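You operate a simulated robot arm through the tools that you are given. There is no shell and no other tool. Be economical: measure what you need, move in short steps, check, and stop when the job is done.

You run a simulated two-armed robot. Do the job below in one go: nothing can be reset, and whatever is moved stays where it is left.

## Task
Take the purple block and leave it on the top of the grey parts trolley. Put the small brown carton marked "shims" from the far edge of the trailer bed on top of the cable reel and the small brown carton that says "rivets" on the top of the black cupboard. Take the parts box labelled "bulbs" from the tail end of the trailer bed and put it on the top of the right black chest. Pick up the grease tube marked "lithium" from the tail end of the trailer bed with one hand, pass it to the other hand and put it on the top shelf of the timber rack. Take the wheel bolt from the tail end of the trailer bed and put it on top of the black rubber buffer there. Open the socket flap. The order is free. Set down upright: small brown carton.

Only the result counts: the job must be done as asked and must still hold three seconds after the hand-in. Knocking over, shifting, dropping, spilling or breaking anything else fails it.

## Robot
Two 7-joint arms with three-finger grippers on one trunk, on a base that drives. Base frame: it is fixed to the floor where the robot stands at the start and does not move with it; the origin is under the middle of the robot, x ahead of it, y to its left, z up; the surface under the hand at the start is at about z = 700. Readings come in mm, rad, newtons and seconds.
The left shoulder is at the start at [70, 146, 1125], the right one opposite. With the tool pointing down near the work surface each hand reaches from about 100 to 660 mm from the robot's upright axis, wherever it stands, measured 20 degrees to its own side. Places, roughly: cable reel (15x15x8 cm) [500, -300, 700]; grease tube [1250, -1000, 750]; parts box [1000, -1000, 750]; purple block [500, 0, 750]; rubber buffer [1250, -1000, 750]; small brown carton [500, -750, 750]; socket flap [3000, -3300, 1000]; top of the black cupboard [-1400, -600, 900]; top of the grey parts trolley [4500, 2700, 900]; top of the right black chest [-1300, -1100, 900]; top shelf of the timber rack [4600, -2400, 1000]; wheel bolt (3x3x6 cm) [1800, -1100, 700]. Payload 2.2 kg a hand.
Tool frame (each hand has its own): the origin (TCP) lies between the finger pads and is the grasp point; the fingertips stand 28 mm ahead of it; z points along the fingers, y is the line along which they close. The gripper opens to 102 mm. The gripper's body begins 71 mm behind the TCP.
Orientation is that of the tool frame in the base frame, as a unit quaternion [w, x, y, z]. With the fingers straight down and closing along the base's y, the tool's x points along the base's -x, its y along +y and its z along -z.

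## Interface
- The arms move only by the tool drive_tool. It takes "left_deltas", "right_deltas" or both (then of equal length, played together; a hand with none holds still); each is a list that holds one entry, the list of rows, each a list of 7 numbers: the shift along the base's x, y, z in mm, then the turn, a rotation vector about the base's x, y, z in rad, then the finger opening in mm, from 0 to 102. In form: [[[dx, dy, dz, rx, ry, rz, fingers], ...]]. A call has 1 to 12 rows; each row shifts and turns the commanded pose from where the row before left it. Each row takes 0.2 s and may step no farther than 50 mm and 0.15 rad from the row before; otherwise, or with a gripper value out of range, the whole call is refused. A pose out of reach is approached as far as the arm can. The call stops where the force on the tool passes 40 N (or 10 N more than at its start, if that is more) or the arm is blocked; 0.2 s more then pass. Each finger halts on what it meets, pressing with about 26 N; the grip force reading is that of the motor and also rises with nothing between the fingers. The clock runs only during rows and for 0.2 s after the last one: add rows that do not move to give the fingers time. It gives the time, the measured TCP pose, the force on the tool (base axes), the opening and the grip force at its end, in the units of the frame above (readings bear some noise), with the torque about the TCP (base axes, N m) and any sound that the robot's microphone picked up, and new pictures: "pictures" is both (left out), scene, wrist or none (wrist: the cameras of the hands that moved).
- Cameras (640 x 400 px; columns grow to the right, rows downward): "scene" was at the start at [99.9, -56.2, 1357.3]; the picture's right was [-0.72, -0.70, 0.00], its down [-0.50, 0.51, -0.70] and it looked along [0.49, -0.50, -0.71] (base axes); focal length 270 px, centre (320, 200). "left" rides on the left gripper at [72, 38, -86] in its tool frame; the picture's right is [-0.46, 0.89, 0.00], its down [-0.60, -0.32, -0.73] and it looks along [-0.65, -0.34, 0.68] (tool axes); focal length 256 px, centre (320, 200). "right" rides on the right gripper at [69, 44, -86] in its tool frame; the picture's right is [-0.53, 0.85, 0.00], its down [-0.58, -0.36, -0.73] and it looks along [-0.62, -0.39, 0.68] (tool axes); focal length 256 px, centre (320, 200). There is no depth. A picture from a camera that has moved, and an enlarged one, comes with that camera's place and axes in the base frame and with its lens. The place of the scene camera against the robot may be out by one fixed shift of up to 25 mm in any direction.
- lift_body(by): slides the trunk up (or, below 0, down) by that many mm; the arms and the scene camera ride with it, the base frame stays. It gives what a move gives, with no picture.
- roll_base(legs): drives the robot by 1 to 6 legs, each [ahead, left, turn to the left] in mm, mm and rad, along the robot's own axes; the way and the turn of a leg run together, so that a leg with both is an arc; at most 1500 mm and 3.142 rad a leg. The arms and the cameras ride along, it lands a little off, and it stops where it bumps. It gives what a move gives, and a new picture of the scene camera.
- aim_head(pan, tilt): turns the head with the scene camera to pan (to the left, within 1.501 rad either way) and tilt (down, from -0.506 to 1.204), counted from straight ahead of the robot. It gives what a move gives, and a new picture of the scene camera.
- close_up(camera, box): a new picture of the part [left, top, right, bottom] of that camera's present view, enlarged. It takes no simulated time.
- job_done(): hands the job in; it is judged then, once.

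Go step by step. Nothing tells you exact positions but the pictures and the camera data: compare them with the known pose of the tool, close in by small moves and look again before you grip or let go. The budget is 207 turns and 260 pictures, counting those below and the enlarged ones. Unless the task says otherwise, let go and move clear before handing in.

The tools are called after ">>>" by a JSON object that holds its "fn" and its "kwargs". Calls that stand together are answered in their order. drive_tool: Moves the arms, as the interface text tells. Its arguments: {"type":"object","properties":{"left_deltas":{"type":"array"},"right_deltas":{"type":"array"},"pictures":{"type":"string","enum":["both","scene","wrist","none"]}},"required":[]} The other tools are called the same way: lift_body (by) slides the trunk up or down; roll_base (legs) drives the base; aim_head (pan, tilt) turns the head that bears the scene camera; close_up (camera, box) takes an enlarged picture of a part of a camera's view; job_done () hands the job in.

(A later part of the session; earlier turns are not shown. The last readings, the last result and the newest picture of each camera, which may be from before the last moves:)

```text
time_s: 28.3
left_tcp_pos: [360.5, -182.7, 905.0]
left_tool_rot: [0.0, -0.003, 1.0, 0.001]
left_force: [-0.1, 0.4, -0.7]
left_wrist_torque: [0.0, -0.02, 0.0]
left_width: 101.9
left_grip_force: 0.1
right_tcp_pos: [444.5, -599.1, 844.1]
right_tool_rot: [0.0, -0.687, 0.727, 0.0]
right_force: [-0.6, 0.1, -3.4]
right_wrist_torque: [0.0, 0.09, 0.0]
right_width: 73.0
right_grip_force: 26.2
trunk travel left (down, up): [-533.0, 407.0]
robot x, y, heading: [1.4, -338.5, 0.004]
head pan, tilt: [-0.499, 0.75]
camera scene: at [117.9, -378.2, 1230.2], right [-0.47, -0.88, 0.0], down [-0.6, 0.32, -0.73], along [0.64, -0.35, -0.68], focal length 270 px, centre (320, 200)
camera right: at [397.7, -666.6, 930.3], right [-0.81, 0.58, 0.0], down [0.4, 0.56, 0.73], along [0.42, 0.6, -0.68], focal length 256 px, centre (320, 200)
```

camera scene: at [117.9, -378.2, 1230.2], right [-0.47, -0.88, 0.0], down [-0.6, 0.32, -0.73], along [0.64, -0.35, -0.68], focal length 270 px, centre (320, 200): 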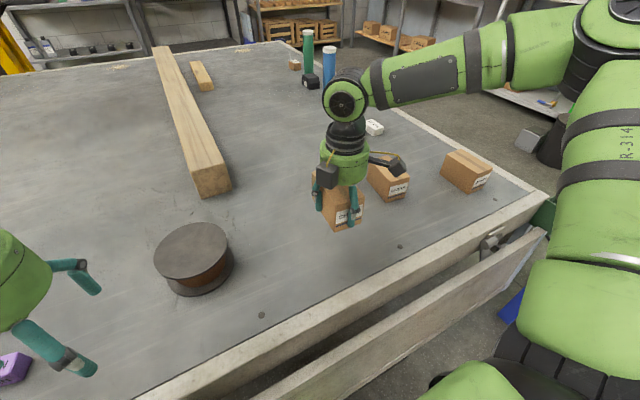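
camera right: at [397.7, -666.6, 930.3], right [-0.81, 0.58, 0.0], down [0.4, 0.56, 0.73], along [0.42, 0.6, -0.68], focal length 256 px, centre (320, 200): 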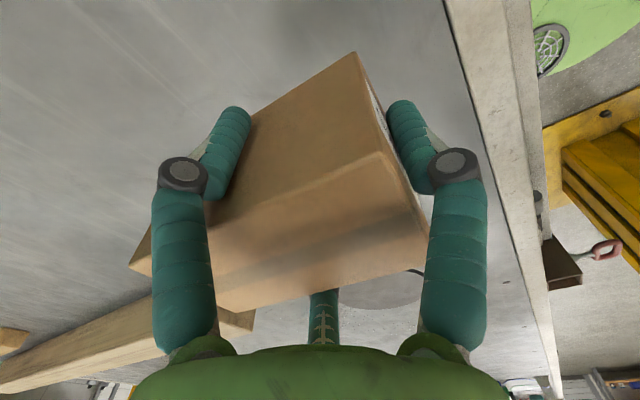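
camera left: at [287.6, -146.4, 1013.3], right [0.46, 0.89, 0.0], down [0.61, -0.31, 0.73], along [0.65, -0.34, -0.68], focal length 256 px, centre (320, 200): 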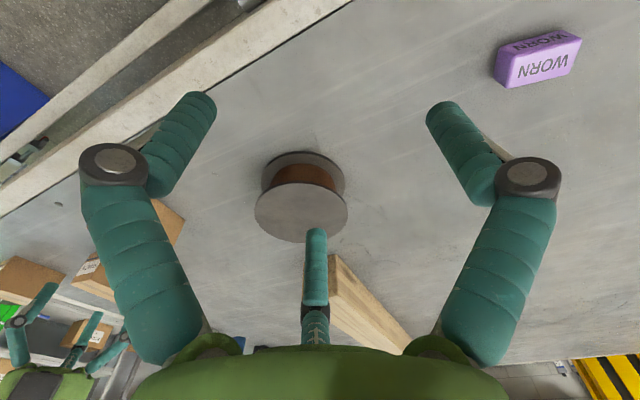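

Held firmly (3.4 N). I carry it over the reel while moving the left hand aside.

>>> {"fn": "drive_tool", "kwargs": {"right_deltas": [[[0, 0, 15, 0, 0, 0, 40], [11, 42, 0, 0, 0, 0, 40], [11, 42, 0, 0, 0, 0, 40], [11, 42, 0, 0, 0, 0, 40], [11, 42, 0, 0, 0, 0, 40], [11, 42, 0, 0, 0, 0, 40], [11, 42, 0, 0, 0, 0, 40], [11, 43, 0, 0, 0, 0, 40], [0, 0, 0, 0, 0, 0, 40]]], "left_deltas": [[[-5, 35, 0, 0, 0, 0, 102], [-5, 35, 0, 0, 0, 0, 102], [-5, 35, 0, 0, 0, 0, 102], [0, 0, 0, 0, 0, 0, 102], [0, 0, 0, 0, 0, 0, 102], [0, 0, 0, 0, 0, 0, 102], [0, 0, 0, 0, 0, 0, 102], [0, 0, 0, 0, 0, 0, 102], [0, 0, 0, 0, 0, 0, 102]]], "pictures": "both"}}

```text
time_s: 30.3
left_tcp_pos: [345.2, -78.0, 906.7]
left_tool_rot: [0.0, -0.003, 1.0, 0.001]
left_force: [1.2, -0.3, -0.2]
left_wrist_torque: [-0.02, 0.0, -0.02]
left_width: 102.1
left_grip_force: 0.1
right_tcp_pos: [459.9, -452.0, 864.9]
right_tool_rot: [0.0, -0.686, 0.727, 0.0]
right_force: [-0.2, -0.3, -4.1]
right_wrist_torque: [-0.01, 0.11, 0.01]
right_width: 73.0
right_grip_force: 25.7
right hand out of reach, approached as far as the arm can: row 5, 6, 7, 8
trunk travel left (down, up): [-533.0, 407.0]
robot x, y, heading: [-0.5, -339.1, 0.006]
head pan, tilt: [-0.499, 0.75]
camera scene: at [117.7, -377.9, 1230.3], right [-0.47, -0.88, 0.0], down [-0.6, 0.32, -0.73], along [0.64, -0.35, -0.68], focal length 270 px, centre (320, 200)
camera right: at [411.5, -519.2, 951.5], right [-0.81, 0.58, 0.0], down [0.4, 0.55, 0.73], along [0.42, 0.6, -0.68], focal length 256 px, centre (320, 200)
camera left: at [272.5, -39.8, 992.5], right [0.46, 0.89, 0.0], down [0.61, -0.31, 0.73], along [0.65, -0.34, -0.68], focal length 256 px, centre (320, 200)
```

scene: 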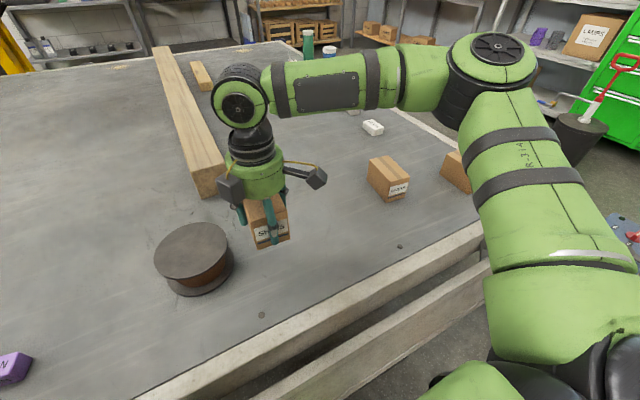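
right: 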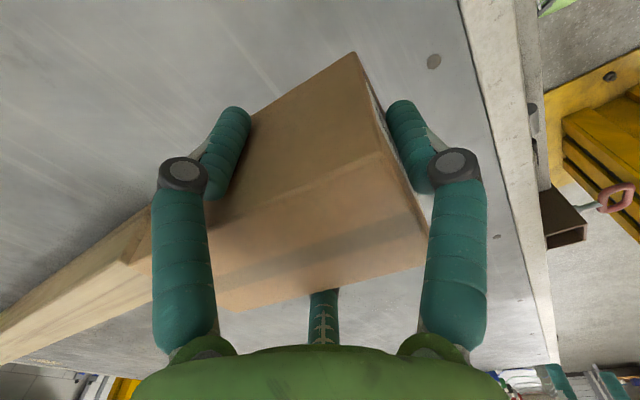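
left: 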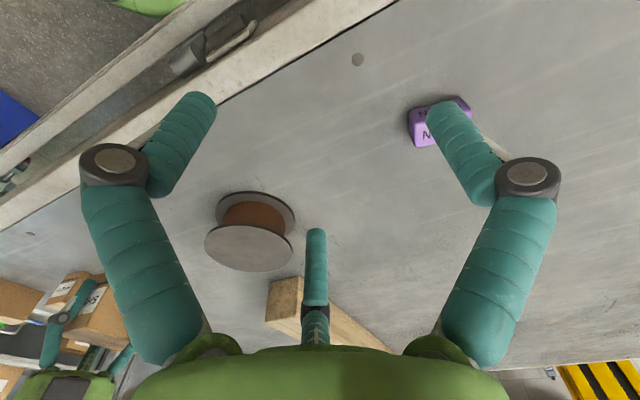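

The right arm is at its joint limit there, so I shift the base left instead, after tucking the left hand a bit.

>>> {"fn": "drive_tool", "kwargs": {"left_deltas": [[[0, -40, 0, 0, 0, 0, 102], [0, -40, 0, 0, 0, 0, 102], [0, -40, 0, 0, 0, 0, 102]]], "right_deltas": [[[0, -40, 5, 0, 0, 0, 40], [0, -30, 5, 0, 0, 0, 40], [0, 0, 0, 0, 0, 0, 40]]], "pictures": "none"}}

>>> {"fn": "roll_base", "kwargs": {"legs": [[0, 290, 0]]}}

```text
time_s: 31.1
left_tcp_pos: [347.7, -198.4, 905.6]
left_tool_rot: [0.0, -0.003, 1.0, 0.0]
left_force: [0.5, -0.4, -0.1]
left_wrist_torque: [0.02, 0.0, -0.01]
left_width: 102.0
left_grip_force: 0.2
right_tcp_pos: [460.0, -524.3, 875.4]
right_tool_rot: [0.0, -0.687, 0.726, 0.0]
right_force: [0.9, -0.2, -4.2]
right_wrist_torque: [0.03, 0.06, 0.01]
right_width: 73.1
right_grip_force: 26.5
trunk travel left (down, up): [-533.0, 407.0]
robot x, y, heading: [0.9, -341.7, 0.002]
head pan, tilt: [-0.499, 0.75]
```

```text
time_s: 33.1
left_tcp_pos: [346.5, 92.7, 904.3]
left_tool_rot: [-0.001, -0.004, 1.0, -0.001]
left_force: [-0.3, -0.3, 0.6]
left_wrist_torque: [-0.05, 0.02, 0.0]
left_width: 102.0
left_grip_force: 0.1
right_tcp_pos: [457.0, -233.9, 877.0]
right_tool_rot: [-0.001, -0.687, 0.726, 0.001]
right_force: [-0.1, 0.8, -3.7]
right_wrist_torque: [-0.02, 0.07, 0.01]
right_width: 72.7
right_grip_force: 25.9
trunk travel left (down, up): [-533.0, 407.0]
robot x, y, heading: [-0.6, -49.4, 0.007]
head pan, tilt: [-0.499, 0.75]
camera scene: at [115.8, -88.7, 1230.3], right [-0.47, -0.88, 0.0], down [-0.6, 0.32, -0.73], along [0.64, -0.35, -0.68], focal length 270 px, centre (320, 200)
```

scene: 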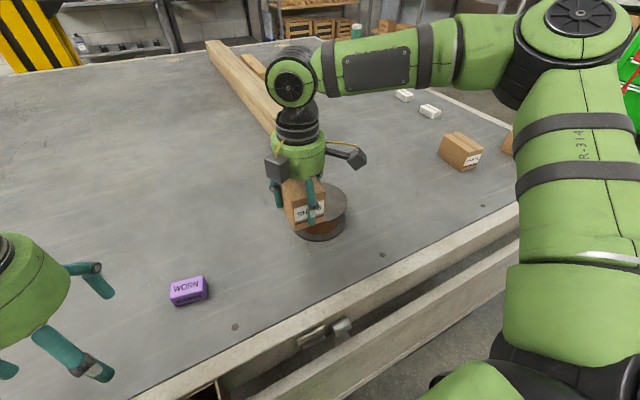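

Now I move the carton over the reel centre [535,-305].

>>> {"fn": "drive_tool", "kwargs": {"right_deltas": [[[21, -23, 0, 0, 0, 0, 40], [21, -23, 0, 0, 0, 0, 40], [22, -24, 0, 0, 0, 0, 40], [0, 0, -20, 0, 0, 0, 40], [0, 0, -10, 0, 0, 0, 40]]], "pictures": "both"}}

>>> {"fn": "close_up", "kwargs": {"camera": "scene", "box": [260, 110, 420, 260]}}

```text
time_s: 34.3
left_tcp_pos: [345.3, 91.7, 904.8]
left_tool_rot: [0.0, -0.003, 1.0, 0.001]
left_force: [0.1, -0.6, 1.5]
left_wrist_torque: [0.0, -0.02, 0.06]
left_width: 101.9
left_grip_force: 0.0
right_tcp_pos: [521.2, -302.9, 844.6]
right_tool_rot: [-0.001, -0.688, 0.726, 0.001]
right_force: [-1.1, -0.9, -3.2]
right_wrist_torque: [-0.01, 0.08, 0.0]
right_width: 72.6
right_grip_force: 25.6
trunk travel left (down, up): [-533.0, 407.0]
robot x, y, heading: [-0.5, -49.1, 0.01]
head pan, tilt: [-0.499, 0.75]
camera scene: at [116.0, -89.0, 1230.3], right [-0.47, -0.88, 0.0], down [-0.6, 0.32, -0.73], along [0.64, -0.35, -0.68], focal length 270 px, centre (320, 200)
camera right: at [474.2, -370.2, 931.6], right [-0.82, 0.58, 0.0], down [0.4, 0.56, 0.73], along [0.42, 0.6, -0.68], focal length 256 px, centre (320, 200)
```

scene: 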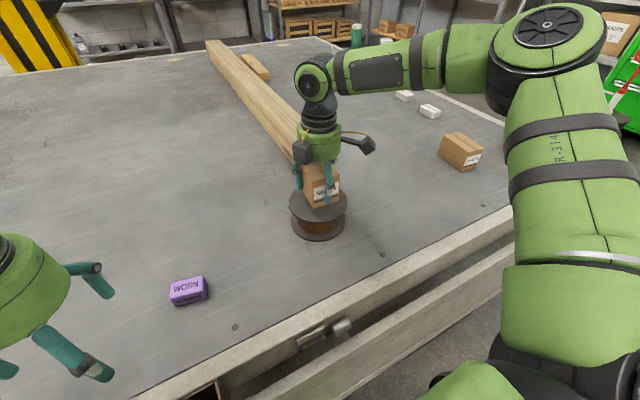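
right: 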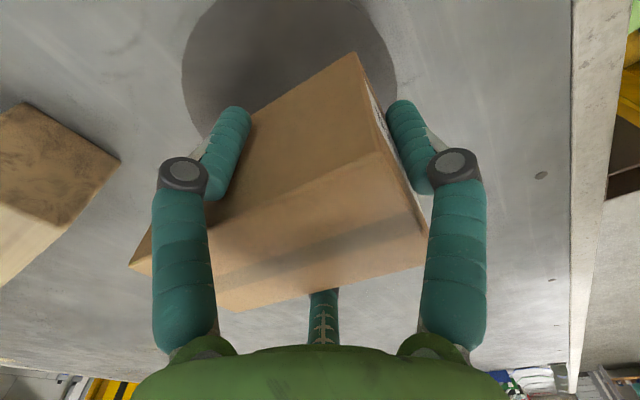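

```text
2.67 times, centred on (340, 185) of scene
camera zoom: at [116.0, -89.0, 1230.3], right [-0.47, -0.88, 0.0], down [-0.6, 0.32, -0.73], along [0.64, -0.35, -0.68], focal length 720 px, centre (267, 240)
```

zoom: 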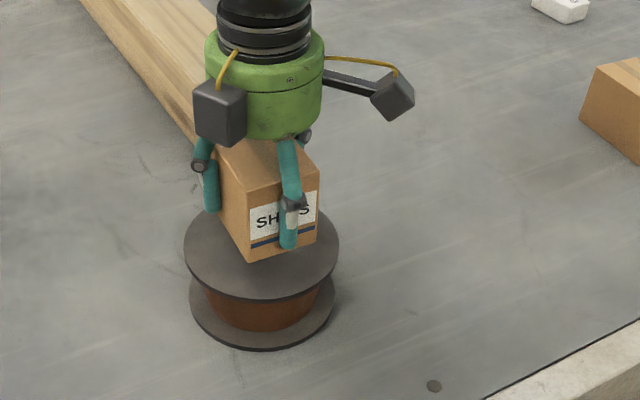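

The scene view suggests the reel centre is nearer [541,-314]; I shift slightly and descend carefully.

>>> {"fn": "drive_tool", "kwargs": {"right_deltas": [[[6, -9, 0, 0, 0, 0, 40], [0, 0, -15, 0, 0, 0, 40], [0, 0, -10, 0, 0, 0, 40], [0, 0, -5, 0, 0, 0, 40], [0, 0, -5, 0, 0, 0, 40], [0, 0, 0, 0, 0, 0, 40]]], "pictures": "scene"}}

>>> {"fn": "close_up", "kwargs": {"camera": "scene", "box": [260, 110, 420, 260]}}

```text
time_s: 35.7
left_tcp_pos: [345.9, 92.4, 905.8]
left_tool_rot: [-0.001, -0.003, 1.0, 0.001]
left_force: [1.0, 0.3, -0.2]
left_wrist_torque: [-0.01, -0.01, 0.0]
left_width: 102.2
left_grip_force: 0.0
right_tcp_pos: [527.3, -311.5, 810.7]
right_tool_rot: [-0.001, -0.688, 0.726, 0.001]
right_force: [-0.9, 0.1, -4.1]
right_wrist_torque: [0.0, 0.08, 0.01]
right_width: 72.6
right_grip_force: 26.2
trunk travel left (down, up): [-533.0, 407.0]
robot x, y, heading: [2.3, -50.2, 0.008]
head pan, tilt: [-0.499, 0.75]
camera scene: at [115.8, -88.9, 1230.3], right [-0.47, -0.88, 0.0], down [-0.6, 0.32, -0.73], along [0.64, -0.35, -0.68], focal length 270 px, centre (320, 200)
```

scene: 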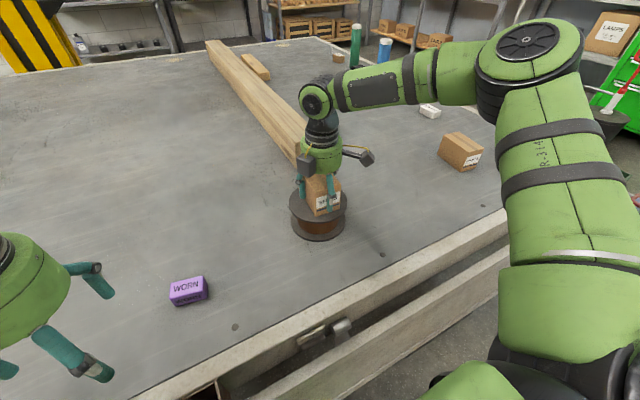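

```text
2.67 times, centred on (340, 185) of scene
camera zoom: at [115.8, -88.9, 1230.3], right [-0.47, -0.88, 0.0], down [-0.6, 0.32, -0.73], along [0.64, -0.35, -0.68], focal length 720 px, centre (267, 240)
```

zoom: 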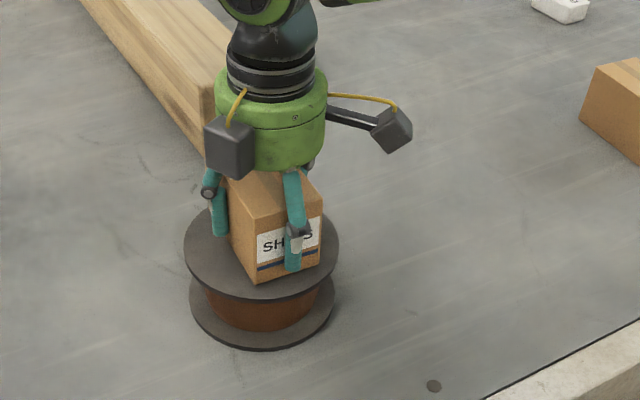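

The carton looks well centred over the reel. I continue down until contact.

>>> {"fn": "drive_tool", "kwargs": {"right_deltas": [[[0, 0, -4, 0, 0, 0, 40], [0, 0, -3, 0, 0, 0, 40], [0, 0, -3, 0, 0, 0, 40], [0, 0, 0, 0, 0, 0, 40]]], "pictures": "none"}}

```text
time_s: 36.7
left_tcp_pos: [342.6, 94.8, 906.6]
left_tool_rot: [0.001, -0.004, 1.0, 0.0]
left_force: [-0.4, -0.2, 0.2]
left_wrist_torque: [0.03, -0.02, 0.0]
left_width: 101.9
left_grip_force: 0.0
right_tcp_pos: [526.7, -311.4, 804.9]
right_tool_rot: [0.002, -0.688, 0.726, -0.003]
right_force: [4.2, -4.3, 22.5]
right_wrist_torque: [-0.18, -0.63, -0.09]
right_width: 73.5
right_grip_force: 24.5
trunk travel left (down, up): [-533.0, 407.0]
robot x, y, heading: [-2.6, -54.6, 0.009]
head pan, tilt: [-0.499, 0.75]
```

Contact made. I relieve the pressure, open and rise.

>>> {"fn": "drive_tool", "kwargs": {"right_deltas": [[[0, 0, 3, 0, 0, 0, 60], [0, 0, 0, 0, 0, 0, 80], [0, 0, 0, 0, 0, 0, 102], [0, 0, 0, 0, 0, 0, 102], [0, 0, 20, 0, 0, 0, 102], [0, 0, 40, 0, 0, 0, 102], [0, 0, 40, 0, 0, 0, 102], [-10, -40, 20, 0, 0, 0, 102], [-10, -45, 0, 0, 0, 0, 102], [-10, -45, 0, 0, 0, 0, 102]]], "pictures": "scene"}}

>>> {"fn": "close_up", "kwargs": {"camera": "scene", "box": [260, 110, 420, 260]}}

```text
time_s: 38.9
left_tcp_pos: [344.9, 91.6, 906.6]
left_tool_rot: [0.0, -0.003, 1.0, 0.001]
left_force: [0.2, -0.5, 0.6]
left_wrist_torque: [0.01, -0.05, -0.01]
left_width: 101.8
left_grip_force: 0.1
right_tcp_pos: [495.3, -444.0, 924.3]
right_tool_rot: [-0.001, -0.689, 0.725, 0.001]
right_force: [-0.8, -0.3, 0.2]
right_wrist_torque: [0.03, 0.0, 0.02]
right_width: 102.0
right_grip_force: 0.0
trunk travel left (down, up): [-533.0, 407.0]
robot x, y, heading: [-1.7, -52.9, 0.001]
head pan, tilt: [-0.499, 0.75]
camera scene: at [114.7, -90.1, 1230.4], right [-0.47, -0.88, 0.0], down [-0.6, 0.32, -0.73], along [0.64, -0.34, -0.68], focal length 270 px, centre (320, 200)
```

scene: 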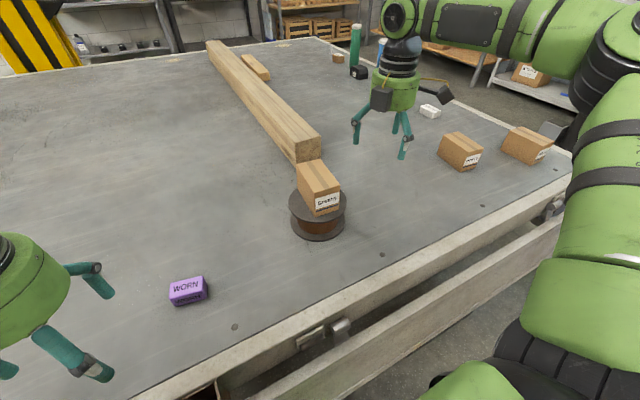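

```text
2.67 times, centred on (340, 185) of scene
camera zoom: at [114.7, -90.1, 1230.4], right [-0.47, -0.88, 0.0], down [-0.6, 0.32, -0.73], along [0.64, -0.34, -0.68], focal length 720 px, centre (267, 240)
```

zoom: 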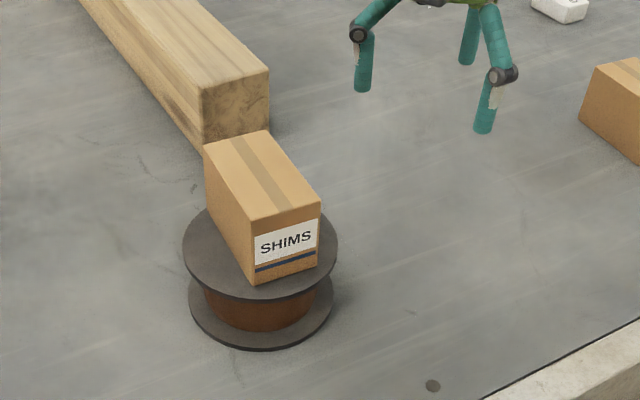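

Shims stands on the reel. Next I check the labels of the two remaining cartons.

>>> {"fn": "close_up", "kwargs": {"camera": "scene", "box": [420, 110, 580, 200]}}

>>> {"fn": "roll_base", "kwargs": {"legs": [[-30, -480, 0]]}}

```text
4.00 times, centred on (500, 155) of scene
camera zoom: at [114.7, -90.1, 1230.4], right [-0.47, -0.88, 0.0], down [-0.6, 0.32, -0.73], along [0.64, -0.34, -0.68], focal length 1080 px, centre (-400, 380)
```

zoom: 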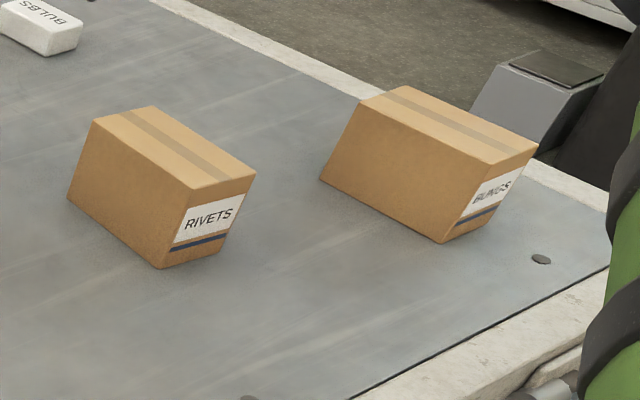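

```text
time_s: 41.8
left_tcp_pos: [318.2, -390.6, 905.7]
left_tool_rot: [0.001, -0.002, 1.0, 0.0]
left_force: [0.3, 0.0, 0.1]
left_wrist_torque: [0.01, 0.0, -0.04]
left_width: 101.8
left_grip_force: 0.1
right_tcp_pos: [466.0, -925.8, 924.0]
right_tool_rot: [-0.001, -0.687, 0.727, 0.001]
right_force: [0.4, -0.3, -1.3]
right_wrist_torque: [-0.01, 0.01, 0.02]
right_width: 101.9
right_grip_force: 0.0
trunk travel left (down, up): [-533.0, 407.0]
robot x, y, heading: [-32.3, -532.0, 0.004]
head pan, tilt: [-0.499, 0.75]
camera scene: at [87.3, -571.2, 1230.4], right [-0.48, -0.88, 0.0], down [-0.6, 0.32, -0.73], along [0.64, -0.35, -0.68], focal length 270 px, centre (320, 200)
```

scene: 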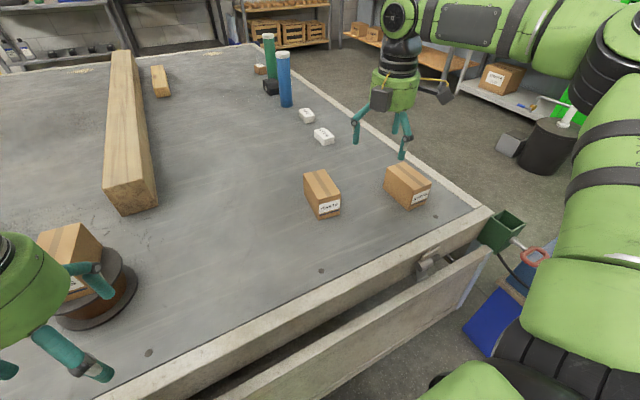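

Rivets is at about [569,-840]; the third carton is "bungs" and must stay. I check how close the base is to the trailer.

>>> {"fn": "aim_head", "kwargs": {"pan": -0.1, "tilt": 1.2}}

```text
time_s: 42.7
left_tcp_pos: [317.3, -390.5, 905.8]
left_tool_rot: [0.0, -0.002, 1.0, 0.0]
left_force: [0.0, 0.2, -0.9]
left_wrist_torque: [-0.06, -0.02, 0.03]
left_width: 102.3
left_grip_force: 0.1
right_tcp_pos: [465.3, -926.0, 925.0]
right_tool_rot: [0.0, -0.686, 0.727, 0.0]
right_force: [0.1, 0.7, -0.6]
right_wrist_torque: [0.01, 0.0, 0.01]
right_width: 102.1
right_grip_force: 0.1
trunk travel left (down, up): [-533.0, 407.0]
robot x, y, heading: [-29.2, -533.9, -0.0]
head pan, tilt: [-0.099, 1.201]
camera scene: at [70.1, -537.1, 1198.7], right [-0.1, -1.0, 0.0], down [-0.93, 0.09, -0.36], along [0.36, -0.04, -0.93], focal length 270 px, centre (320, 200)
```

scene: 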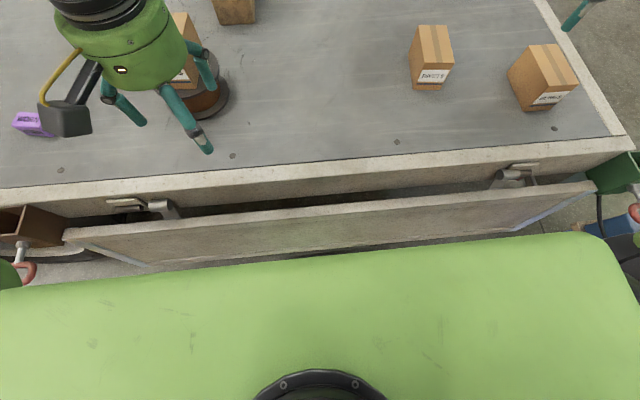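

There's a hanging side panel, so I keep the base's distance. By the hand's 120° symmetry a −30° yaw puts a finger on the near end with better reach; I slide right and turn the hand.

>>> {"fn": "roll_base", "kwargs": {"legs": [[25, -105, 0]]}}

>>> {"fn": "drive_tool", "kwargs": {"right_deltas": [[[5, 15, 0, 0, 0, -0.146, 102], [5, 15, 0, 0, 0, -0.146, 102], [5, 15, 0, 0, 0, -0.146, 102], [5, 15, 0, 0, 0, -0.146, 102], [5, 15, 0, 0, 0, -0.146, 102], [5, 15, 0, 0, 0, -0.146, 102], [5, 15, 0, 0, 0, -0.146, 102], [5, 15, 0, 0, 0, -0.146, 102], [5, 15, 0, 0, 0, -0.146, 102], [5, 15, 0, 0, 0, -0.146, 102], [5, 15, 0, 0, 0, -0.146, 102], [5, 15, 0, 0, 0, -0.146, 102]]], "pictures": "none"}}

>>> {"fn": "drive_tool", "kwargs": {"right_deltas": [[[0, 0, 0, 0, 0, -0.14, 102], [0, 0, 0, 0, 0, -0.14, 102]]], "pictures": "both"}}

```text
time_s: 43.9
left_tcp_pos: [342.6, -494.6, 905.9]
left_tool_rot: [0.0, -0.002, 1.0, 0.0]
left_force: [-0.4, -0.4, 0.3]
left_wrist_torque: [0.0, -0.02, -0.02]
left_width: 102.1
left_grip_force: 0.0
right_tcp_pos: [491.7, -1029.2, 924.2]
right_tool_rot: [0.0, -0.687, 0.727, 0.0]
right_force: [0.0, -0.7, 0.0]
right_wrist_torque: [0.04, 0.0, 0.03]
right_width: 102.0
right_grip_force: 0.1
trunk travel left (down, up): [-533.0, 407.0]
robot x, y, heading: [-1.3, -637.6, 0.004]
head pan, tilt: [-0.099, 1.201]
camera scene: at [95.6, -641.4, 1198.7], right [-0.1, -1.0, 0.0], down [-0.93, 0.09, -0.36], along [0.36, -0.03, -0.93], focal length 270 px, centre (320, 200)
```

scene: 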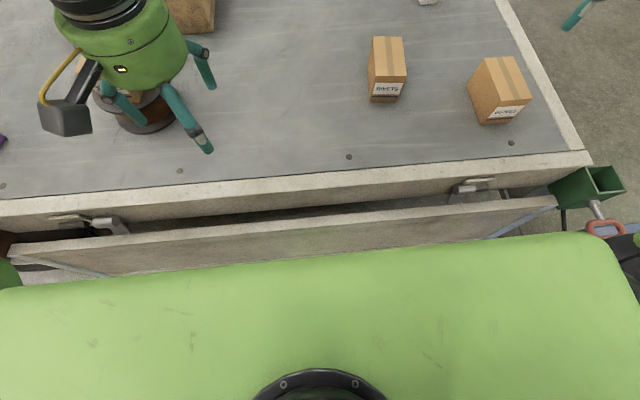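

```text
time_s: 46.5
left_tcp_pos: [343.3, -494.3, 906.2]
left_tool_rot: [-0.001, -0.003, 1.0, 0.0]
left_force: [1.2, 0.2, -0.2]
left_wrist_torque: [0.02, 0.01, 0.02]
left_width: 101.9
left_grip_force: 0.0
right_tcp_pos: [552.3, -850.4, 924.6]
right_tool_rot: [-0.001, 0.119, 0.993, 0.0]
right_force: [0.4, 0.7, 0.0]
right_wrist_torque: [-0.01, 0.04, 0.0]
right_width: 102.0
right_grip_force: 0.0
trunk travel left (down, up): [-533.0, 407.0]
robot x, y, heading: [-2.0, -641.0, 0.002]
head pan, tilt: [-0.099, 1.201]
```

```text
time_s: 47.0
left_tcp_pos: [341.3, -494.4, 905.9]
left_tool_rot: [0.0, -0.002, 1.0, -0.001]
left_force: [-0.5, 0.1, 0.5]
left_wrist_torque: [0.03, -0.01, 0.0]
left_width: 102.3
left_grip_force: 0.0
right_tcp_pos: [551.8, -850.6, 924.3]
right_tool_rot: [0.0, 0.257, 0.966, 0.0]
right_force: [0.2, -0.5, 0.2]
right_wrist_torque: [-0.02, -0.02, 0.0]
right_width: 101.8
right_grip_force: 0.0
trunk travel left (down, up): [-533.0, 407.0]
robot x, y, heading: [-3.3, -635.6, 0.004]
head pan, tilt: [-0.099, 1.201]
camera scene: at [95.7, -641.6, 1198.7], right [-0.1, -1.0, 0.0], down [-0.93, 0.09, -0.36], along [0.36, -0.03, -0.93], focal length 270 px, centre (320, 200)
camera right: at [513.6, -779.0, 1011.1], right [0.88, 0.47, 0.0], down [0.32, -0.6, 0.73], along [0.34, -0.65, -0.68], focal length 256 px, centre (320, 200)
```

scene: 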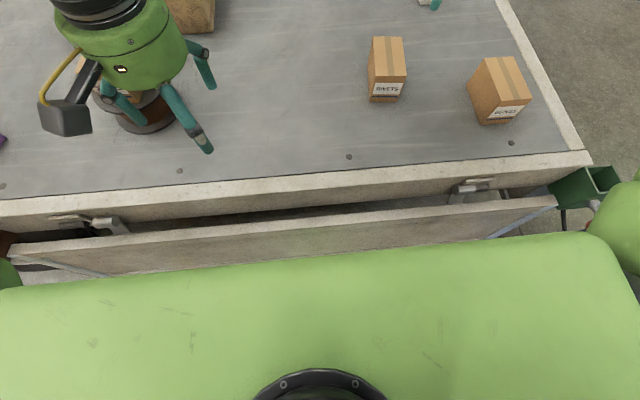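
right: 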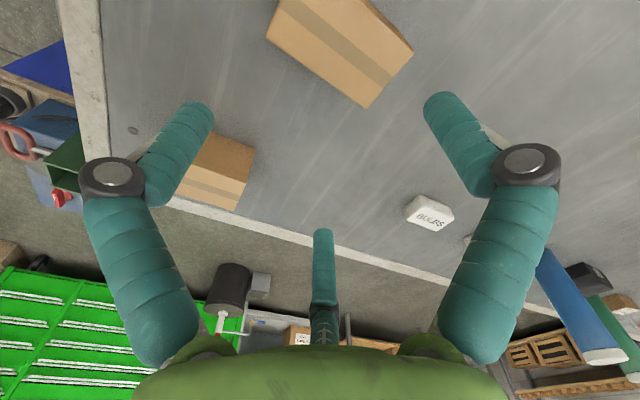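

Rivets centre is [560,-832], yaw ≈ -5°. I align, descend and look.

>>> {"fn": "drive_tool", "kwargs": {"right_deltas": [[[-7, 20, -20, 0, 0, -0.09, 102], [0, 0, -40, 0, 0, 0, 102], [0, 0, -40, 0, 0, 0, 102], [0, 0, -25, 0, 0, 0, 102], [0, 0, 0, 0, 0, 0, 102]]], "pictures": "wrist"}}

```text
time_s: 48.2
left_tcp_pos: [342.2, -494.3, 907.4]
left_tool_rot: [0.0, -0.003, 1.0, 0.0]
left_force: [-0.3, 0.4, 0.9]
left_wrist_torque: [0.0, -0.02, -0.02]
left_width: 102.1
left_grip_force: 0.0
right_tcp_pos: [536.2, -835.6, 802.5]
right_tool_rot: [0.0, 0.3, 0.954, 0.001]
right_force: [-0.3, 0.6, 0.0]
right_wrist_torque: [0.01, -0.04, -0.04]
right_width: 102.0
right_grip_force: 0.0
right hand out of reach, approached as far as the arm can: row 3, 4
trunk travel left (down, up): [-533.0, 407.0]
robot x, y, heading: [-4.9, -636.9, 0.004]
head pan, tilt: [-0.099, 1.201]
camera right: at [504.2, -761.1, 889.1], right [0.92, 0.39, 0.0], down [0.26, -0.63, 0.73], along [0.28, -0.67, -0.68], focal length 256 px, centre (320, 200)
```

right: 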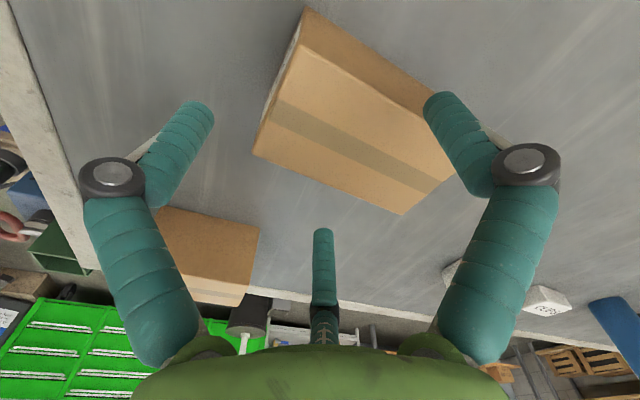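

Out of reach at this height, so I raise both hands and lower the trunk by 120 mm.

>>> {"fn": "drive_tool", "kwargs": {"right_deltas": [[[0, 0, 40, 0, 0, 0, 102], [0, 0, 40, 0, 0, 0, 102], [0, 0, 40, 0, 0, 0, 102]]], "left_deltas": [[[0, 0, 40, 0, 0, 0, 102], [0, 0, 40, 0, 0, 0, 102], [0, 0, 40, 0, 0, 0, 102]]], "pictures": "none"}}

>>> {"fn": "lift_body", "kwargs": {"by": -120}}

>>> {"fn": "drive_tool", "kwargs": {"right_deltas": [[[0, 0, 0, 0, 0, 0, 102]]], "pictures": "wrist"}}

```text
time_s: 49.0
left_tcp_pos: [340.5, -495.6, 1026.7]
left_tool_rot: [0.0, -0.002, 1.0, 0.0]
left_force: [-0.8, -0.4, -0.8]
left_wrist_torque: [0.02, -0.05, -0.02]
left_width: 102.0
left_grip_force: 0.0
right_tcp_pos: [535.7, -834.2, 922.5]
right_tool_rot: [0.0, 0.299, 0.954, 0.0]
right_force: [0.8, 0.4, 0.8]
right_wrist_torque: [0.0, -0.02, -0.02]
right_width: 101.8
right_grip_force: 0.2
trunk travel left (down, up): [-533.0, 407.0]
robot x, y, heading: [-2.0, -639.4, 0.011]
head pan, tilt: [-0.099, 1.201]
```

```text
time_s: 50.5
left_tcp_pos: [342.5, -494.0, 905.4]
left_tool_rot: [0.0, -0.003, 1.0, 0.0]
left_force: [-0.9, 0.3, -0.2]
left_wrist_torque: [0.0, -0.03, 0.01]
left_width: 101.9
left_grip_force: 0.0
right_tcp_pos: [536.8, -833.5, 801.8]
right_tool_rot: [-0.001, 0.3, 0.954, 0.0]
right_force: [-0.7, -0.8, -0.1]
right_wrist_torque: [-0.01, -0.01, -0.01]
right_width: 102.0
right_grip_force: 0.1
trunk travel left (down, up): [-413.0, 527.0]
robot x, y, heading: [-6.3, -635.5, 0.003]
head pan, tilt: [-0.099, 1.201]
```

```text
time_s: 51.0
left_tcp_pos: [343.0, -495.0, 906.1]
left_tool_rot: [-0.001, -0.003, 1.0, 0.0]
left_force: [0.7, -0.2, 0.5]
left_wrist_torque: [0.02, -0.03, 0.03]
left_width: 102.0
left_grip_force: 0.1
right_tcp_pos: [537.4, -834.1, 801.5]
right_tool_rot: [0.0, 0.301, 0.954, 0.001]
right_force: [0.6, 0.2, 0.1]
right_wrist_torque: [0.0, 0.0, -0.01]
right_width: 102.2
right_grip_force: 0.0
trunk travel left (down, up): [-413.0, 527.0]
robot x, y, heading: [-1.8, -636.0, 0.004]
head pan, tilt: [-0.099, 1.201]
camera right: at [504.6, -759.6, 888.5], right [0.92, 0.39, 0.0], down [0.27, -0.63, 0.73], along [0.28, -0.67, -0.68], focal length 256 px, centre (320, 200)
```

right: 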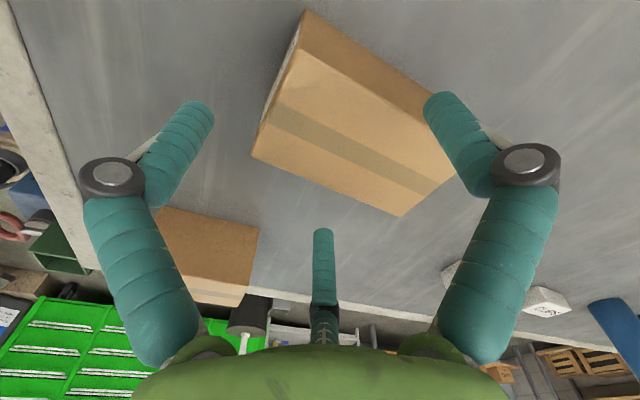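

Corners confirm the estimate. I align, go down and close.

>>> {"fn": "drive_tool", "kwargs": {"right_deltas": [[[8, 3, 0, 0, 0, 0, 102], [0, 0, -30, 0, 0, 0, 102], [0, 0, -31, 0, 0, 0, 102], [0, 0, 0, 0, 0, 0, 60], [0, 0, 0, 0, 0, 0, 40], [0, 0, 0, 0, 0, 0, 40], [0, 0, 0, 0, 0, 0, 40]]], "pictures": "wrist"}}

```text
time_s: 52.5
left_tcp_pos: [341.9, -493.6, 904.8]
left_tool_rot: [0.0, -0.003, 1.0, 0.001]
left_force: [-0.2, 0.0, 0.0]
left_wrist_torque: [-0.01, 0.02, 0.01]
left_width: 101.8
left_grip_force: 0.0
right_tcp_pos: [543.8, -829.7, 742.0]
right_tool_rot: [0.001, 0.3, 0.954, 0.001]
right_force: [2.8, 2.2, 9.4]
right_wrist_torque: [0.35, 0.08, -0.18]
right_width: 73.0
right_grip_force: 26.1
trunk travel left (down, up): [-413.0, 527.0]
robot x, y, heading: [-2.2, -640.9, 0.005]
head pan, tilt: [-0.099, 1.201]
camera right: at [511.8, -756.0, 828.4], right [0.92, 0.39, 0.0], down [0.26, -0.63, 0.73], along [0.29, -0.67, -0.68], focal length 256 px, centre (320, 200)
```

right: 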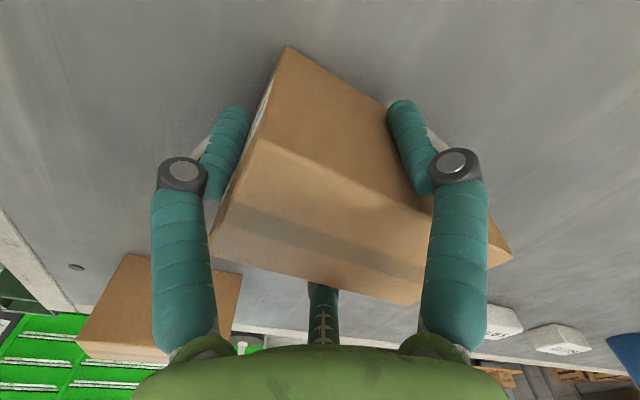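

>>> {"fn": "drive_tool", "kwargs": {"right_deltas": [[[0, 0, 15, 0, 0, 0, 40], [0, 0, 25, 0, 0, 0, 40], [0, 0, 30, 0, 0, 0, 40], [0, 0, 35, 0, 0, 0, 40], [-30, 0, 35, 0, 0, 0, 40], [-40, 0, 10, 0, 0, 0, 40], [-40, 0, 0, 0, 0, 0, 40], [-40, 0, 0, 0, 0, 0, 40], [0, 0, 0, 0, 0, 0, 40]]], "pictures": "wrist"}}

>>> {"fn": "aim_head", "kwargs": {"pan": -1.5, "tilt": 0.6}}

```text
time_s: 54.5
left_tcp_pos: [344.1, -495.5, 903.8]
left_tool_rot: [-0.001, -0.002, 1.0, 0.0]
left_force: [-0.2, 0.1, 0.3]
left_wrist_torque: [-0.01, 0.01, -0.01]
left_width: 102.2
left_grip_force: 0.0
right_tcp_pos: [382.9, -837.7, 887.0]
right_tool_rot: [-0.001, 0.3, 0.954, 0.0]
right_force: [0.4, 0.0, -4.3]
right_wrist_torque: [0.0, 0.13, -0.02]
right_width: 72.8
right_grip_force: 26.3
right hand out of reach, approached as far as the arm can: row 3, 4
trunk travel left (down, up): [-413.0, 527.0]
robot x, y, heading: [-3.8, -639.8, 0.003]
head pan, tilt: [-0.099, 1.201]
camera right: at [351.0, -763.6, 973.0], right [0.92, 0.39, 0.0], down [0.27, -0.63, 0.73], along [0.28, -0.67, -0.68], focal length 256 px, centre (320, 200)
```

right: 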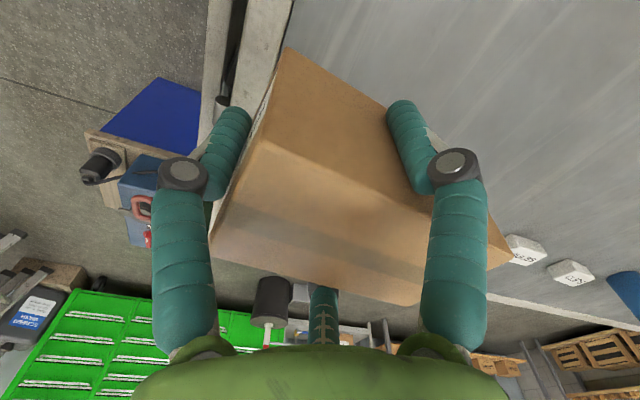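

```text
time_s: 56.1
left_tcp_pos: [343.1, -494.5, 903.7]
left_tool_rot: [-0.002, -0.003, 1.0, 0.001]
left_force: [0.8, -0.3, -0.3]
left_wrist_torque: [0.0, 0.01, 0.0]
left_width: 101.8
left_grip_force: 0.1
right_tcp_pos: [381.7, -838.3, 886.6]
right_tool_rot: [-0.001, 0.3, 0.954, 0.0]
right_force: [-0.2, 0.0, -3.4]
right_wrist_torque: [0.03, 0.07, 0.0]
right_width: 73.1
right_grip_force: 26.0
trunk travel left (down, up): [-413.0, 527.0]
robot x, y, heading: [-1.9, -637.0, 0.002]
head pan, tilt: [-1.499, 0.6]
camera scene: at [47.1, -724.6, 1123.2], right [-1.0, -0.08, 0.0], down [-0.04, 0.56, -0.82], along [0.06, -0.82, -0.57], focal length 270 px, centre (320, 200)
```

scene: 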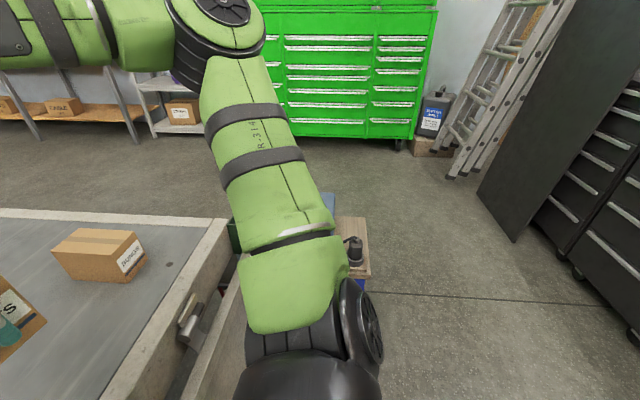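

Rivets is held. I back away from the trailer and turn around toward the black cupboards.

>>> {"fn": "roll_base", "kwargs": {"legs": [[-450, 0, 0], [0, 0, 1.57], [0, 0, 1.57]]}}

>>> {"fn": "aim_head", "kwargs": {"pan": 0.2, "tilt": 0.4}}

```text
time_s: 66.5
left_tcp_pos: [-806.2, -782.6, 906.0]
left_tool_rot: [0.0, 1.0, 0.002, 0.0]
left_force: [-0.9, -0.6, -0.1]
left_wrist_torque: [-0.03, 0.0, -0.03]
left_width: 102.0
left_grip_force: 0.0
right_tcp_pos: [-844.3, -440.3, 886.9]
right_tool_rot: [0.001, 0.954, -0.301, 0.001]
right_force: [1.1, -0.4, -4.5]
right_wrist_torque: [-0.04, -0.11, -0.01]
right_width: 72.8
right_grip_force: 25.6
trunk travel left (down, up): [-413.0, 527.0]
robot x, y, heading: [-460.5, -638.2, -3.141]
head pan, tilt: [-1.499, 0.6]
camera scene: at [-523.6, -549.9, 1123.2], right [1.0, 0.07, 0.0], down [0.04, -0.56, -0.82], along [-0.06, 0.82, -0.57], focal length 270 px, centre (320, 200)
```

scene: 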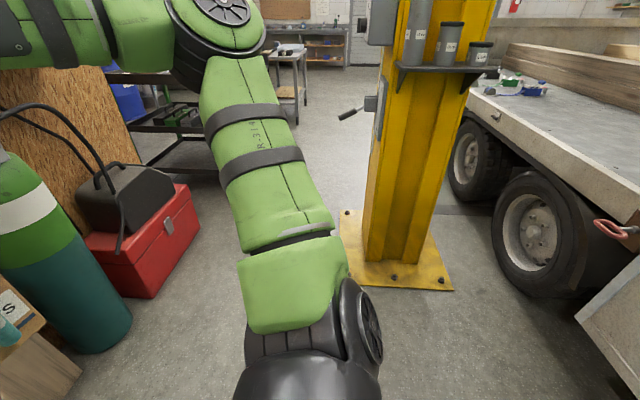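

```text
time_s: 68.2
left_tcp_pos: [-807.1, -783.0, 905.6]
left_tool_rot: [0.001, 1.0, 0.001, 0.001]
left_force: [0.1, -0.5, 0.2]
left_wrist_torque: [0.02, 0.0, 0.01]
left_width: 101.8
left_grip_force: 0.0
right_tcp_pos: [-844.3, -438.6, 886.1]
right_tool_rot: [0.0, 0.954, -0.301, 0.0]
right_force: [-0.6, 0.0, -3.3]
right_wrist_torque: [-0.03, -0.07, -0.01]
right_width: 72.9
right_grip_force: 26.2
trunk travel left (down, up): [-413.0, 527.0]
robot x, y, heading: [-463.7, -642.3, -3.142]
head pan, tilt: [0.201, 0.4]
camera scene: at [-607.9, -656.5, 1141.4], right [-0.2, 0.98, 0.0], down [0.38, 0.08, -0.92], along [-0.9, -0.18, -0.39], focal length 270 px, centre (320, 200)
```

scene: 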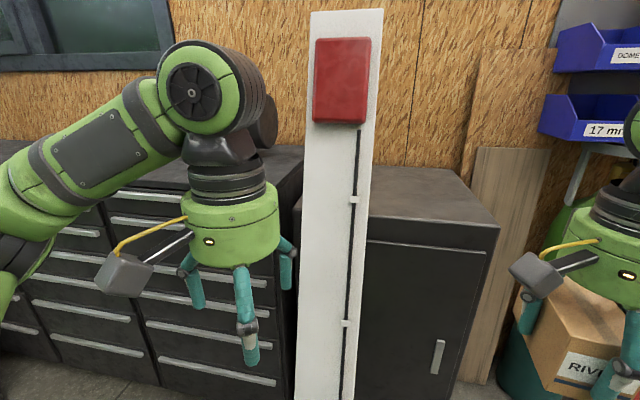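

The cupboard with the handle is right of a white pillar; I look lower to place the pillar.

>>> {"fn": "aim_head", "kwargs": {"pan": 0.0, "tilt": 0.95}}

>>> {"fn": "aim_head", "kwargs": {"pan": -0.4, "tilt": 0.45}}

```text
time_s: 69.2
left_tcp_pos: [-806.8, -783.3, 905.9]
left_tool_rot: [0.0, 1.0, 0.001, 0.001]
left_force: [-0.1, -0.5, 0.0]
left_wrist_torque: [0.01, -0.01, 0.05]
left_width: 102.0
left_grip_force: 0.0
right_tcp_pos: [-843.9, -439.8, 887.8]
right_tool_rot: [0.001, 0.953, -0.302, 0.001]
right_force: [-0.1, -0.1, -4.1]
right_wrist_torque: [-0.02, -0.1, -0.02]
right_width: 73.1
right_grip_force: 26.1
trunk travel left (down, up): [-413.0, 527.0]
robot x, y, heading: [-459.0, -639.2, -3.139]
head pan, tilt: [0.0, 0.949]
camera scene: at [-589.9, -638.1, 1094.9], right [0.0, 1.0, 0.0], down [0.81, 0.0, -0.58], along [-0.58, 0.0, -0.81], focal length 270 px, centre (320, 200)
```

scene: 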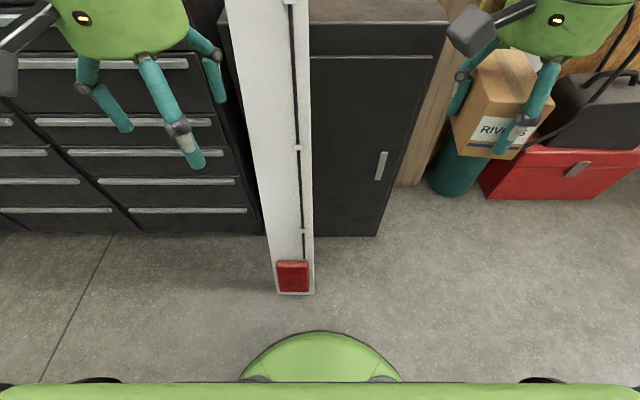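

```text
time_s: 70.1
left_tcp_pos: [-806.4, -782.3, 905.3]
left_tool_rot: [0.0, 1.0, 0.001, 0.001]
left_force: [-0.6, -0.6, -0.2]
left_wrist_torque: [0.01, 0.01, 0.0]
left_width: 102.0
left_grip_force: 0.0
right_tcp_pos: [-844.8, -438.5, 887.4]
right_tool_rot: [0.0, 0.954, -0.3, 0.001]
right_force: [-0.5, 0.3, -3.2]
right_wrist_torque: [-0.01, -0.05, -0.04]
right_width: 72.8
right_grip_force: 25.6
trunk travel left (down, up): [-413.0, 527.0]
robot x, y, heading: [-459.9, -640.4, -3.139]
head pan, tilt: [-0.4, 0.45]
camera scene: at [-601.9, -602.4, 1136.7], right [0.39, 0.92, 0.0], down [0.4, -0.17, -0.9], along [-0.83, 0.35, -0.44], focal length 270 px, centre (320, 200)
```

scene: 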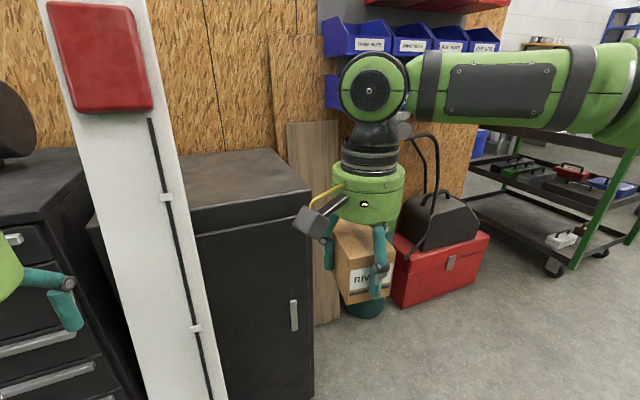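

The pillar's foot is near x≈-910, y -820…-650. I'll approach the cupboard obliquely from its right side; first tuck the left hand and raise the trunk.

>>> {"fn": "drive_tool", "kwargs": {"left_deltas": [[[40, 0, 0, 0, 0, 0, 102], [40, 0, 0, 0, 0, 0, 102], [40, 0, 0, 0, 0, 0, 102]]], "pictures": "none"}}

>>> {"fn": "lift_body", "kwargs": {"by": 130}}

>>> {"fn": "roll_base", "kwargs": {"legs": [[0, -340, 0], [0, 0, 0.785]]}}

>>> {"fn": "aim_head", "kwargs": {"pan": -0.3, "tilt": 0.6}}

```text
time_s: 70.9
left_tcp_pos: [-683.2, -781.3, 904.8]
left_tool_rot: [0.001, 1.0, 0.001, 0.0]
left_force: [-0.7, -0.7, -0.9]
left_wrist_torque: [0.0, 0.0, 0.04]
left_width: 102.1
left_grip_force: 0.1
right_tcp_pos: [-843.4, -439.5, 886.5]
right_tool_rot: [0.0, 0.954, -0.301, 0.0]
right_force: [0.1, 0.1, -3.9]
right_wrist_torque: [0.02, -0.01, 0.01]
right_width: 73.0
right_grip_force: 26.2
trunk travel left (down, up): [-413.0, 527.0]
robot x, y, heading: [-458.4, -642.3, -3.141]
head pan, tilt: [-0.4, 0.45]
```

```text
time_s: 72.5
left_tcp_pos: [-685.5, -781.5, 1034.5]
left_tool_rot: [0.001, 1.0, 0.001, 0.001]
left_force: [0.4, -0.6, -0.2]
left_wrist_torque: [0.0, -0.01, 0.02]
left_width: 101.7
left_grip_force: 0.2
right_tcp_pos: [-844.8, -438.7, 1017.2]
right_tool_rot: [0.0, 0.954, -0.301, 0.001]
right_force: [-0.4, 0.3, -3.5]
right_wrist_torque: [-0.03, -0.06, 0.03]
right_width: 72.7
right_grip_force: 25.9
trunk travel left (down, up): [-543.0, 397.0]
robot x, y, heading: [-461.6, -642.2, -3.134]
head pan, tilt: [-0.4, 0.45]
```

```text
time_s: 76.7
left_tcp_pos: [-522.8, -562.8, 1034.7]
left_tool_rot: [0.0, 0.925, 0.379, 0.001]
left_force: [-0.9, 0.3, 0.7]
left_wrist_torque: [0.0, 0.01, 0.0]
left_width: 102.2
left_grip_force: 0.0
right_tcp_pos: [-873.9, -430.7, 1016.5]
right_tool_rot: [0.0, 0.997, 0.081, 0.0]
right_force: [0.0, -0.4, -4.4]
right_wrist_torque: [0.03, -0.06, 0.0]
right_width: 73.3
right_grip_force: 25.9
trunk travel left (down, up): [-543.0, 397.0]
robot x, y, heading: [-459.1, -307.4, -2.368]
head pan, tilt: [-0.4, 0.45]
camera scene: at [-588.3, -371.8, 1266.8], right [-0.37, 0.93, 0.0], down [0.41, 0.16, -0.9], along [-0.84, -0.33, -0.44], focal length 270 px, centre (320, 200)
```

scene: 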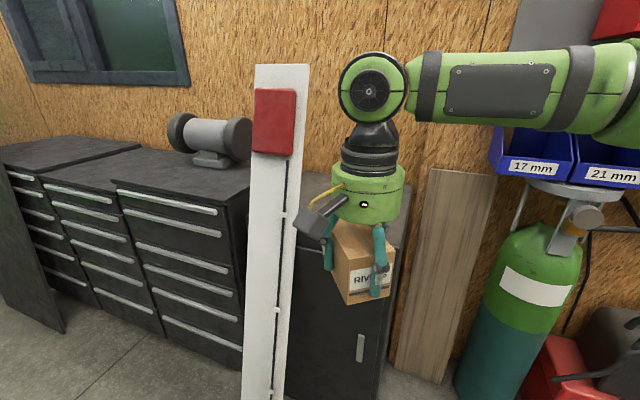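

```text
time_s: 77.4
left_tcp_pos: [-522.6, -563.5, 1034.4]
left_tool_rot: [0.001, 0.925, 0.379, 0.001]
left_force: [0.3, 0.3, 0.2]
left_wrist_torque: [-0.01, 0.0, -0.01]
left_width: 102.1
left_grip_force: 0.1
right_tcp_pos: [-875.2, -430.7, 1015.7]
right_tool_rot: [0.0, 0.997, 0.081, 0.001]
right_force: [0.0, 0.5, -4.6]
right_wrist_torque: [-0.01, -0.07, -0.01]
right_width: 72.9
right_grip_force: 25.9
trunk travel left (down, up): [-543.0, 397.0]
robot x, y, heading: [-456.9, -303.4, -2.362]
head pan, tilt: [-0.3, 0.6]
camera scene: at [-581.4, -378.5, 1253.3], right [-0.46, 0.89, 0.0], down [0.5, 0.26, -0.83], along [-0.73, -0.38, -0.56], focal length 270 px, centre (320, 200)
```

scene: 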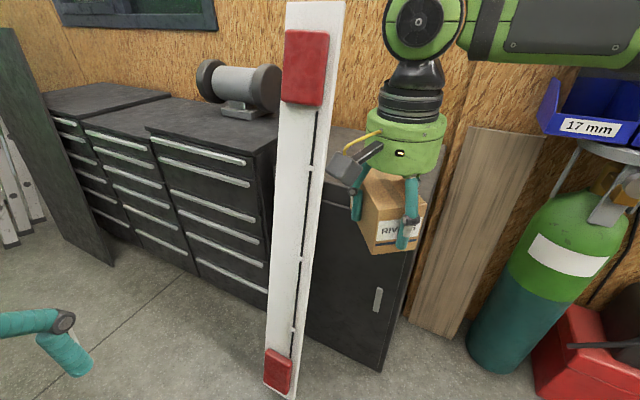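

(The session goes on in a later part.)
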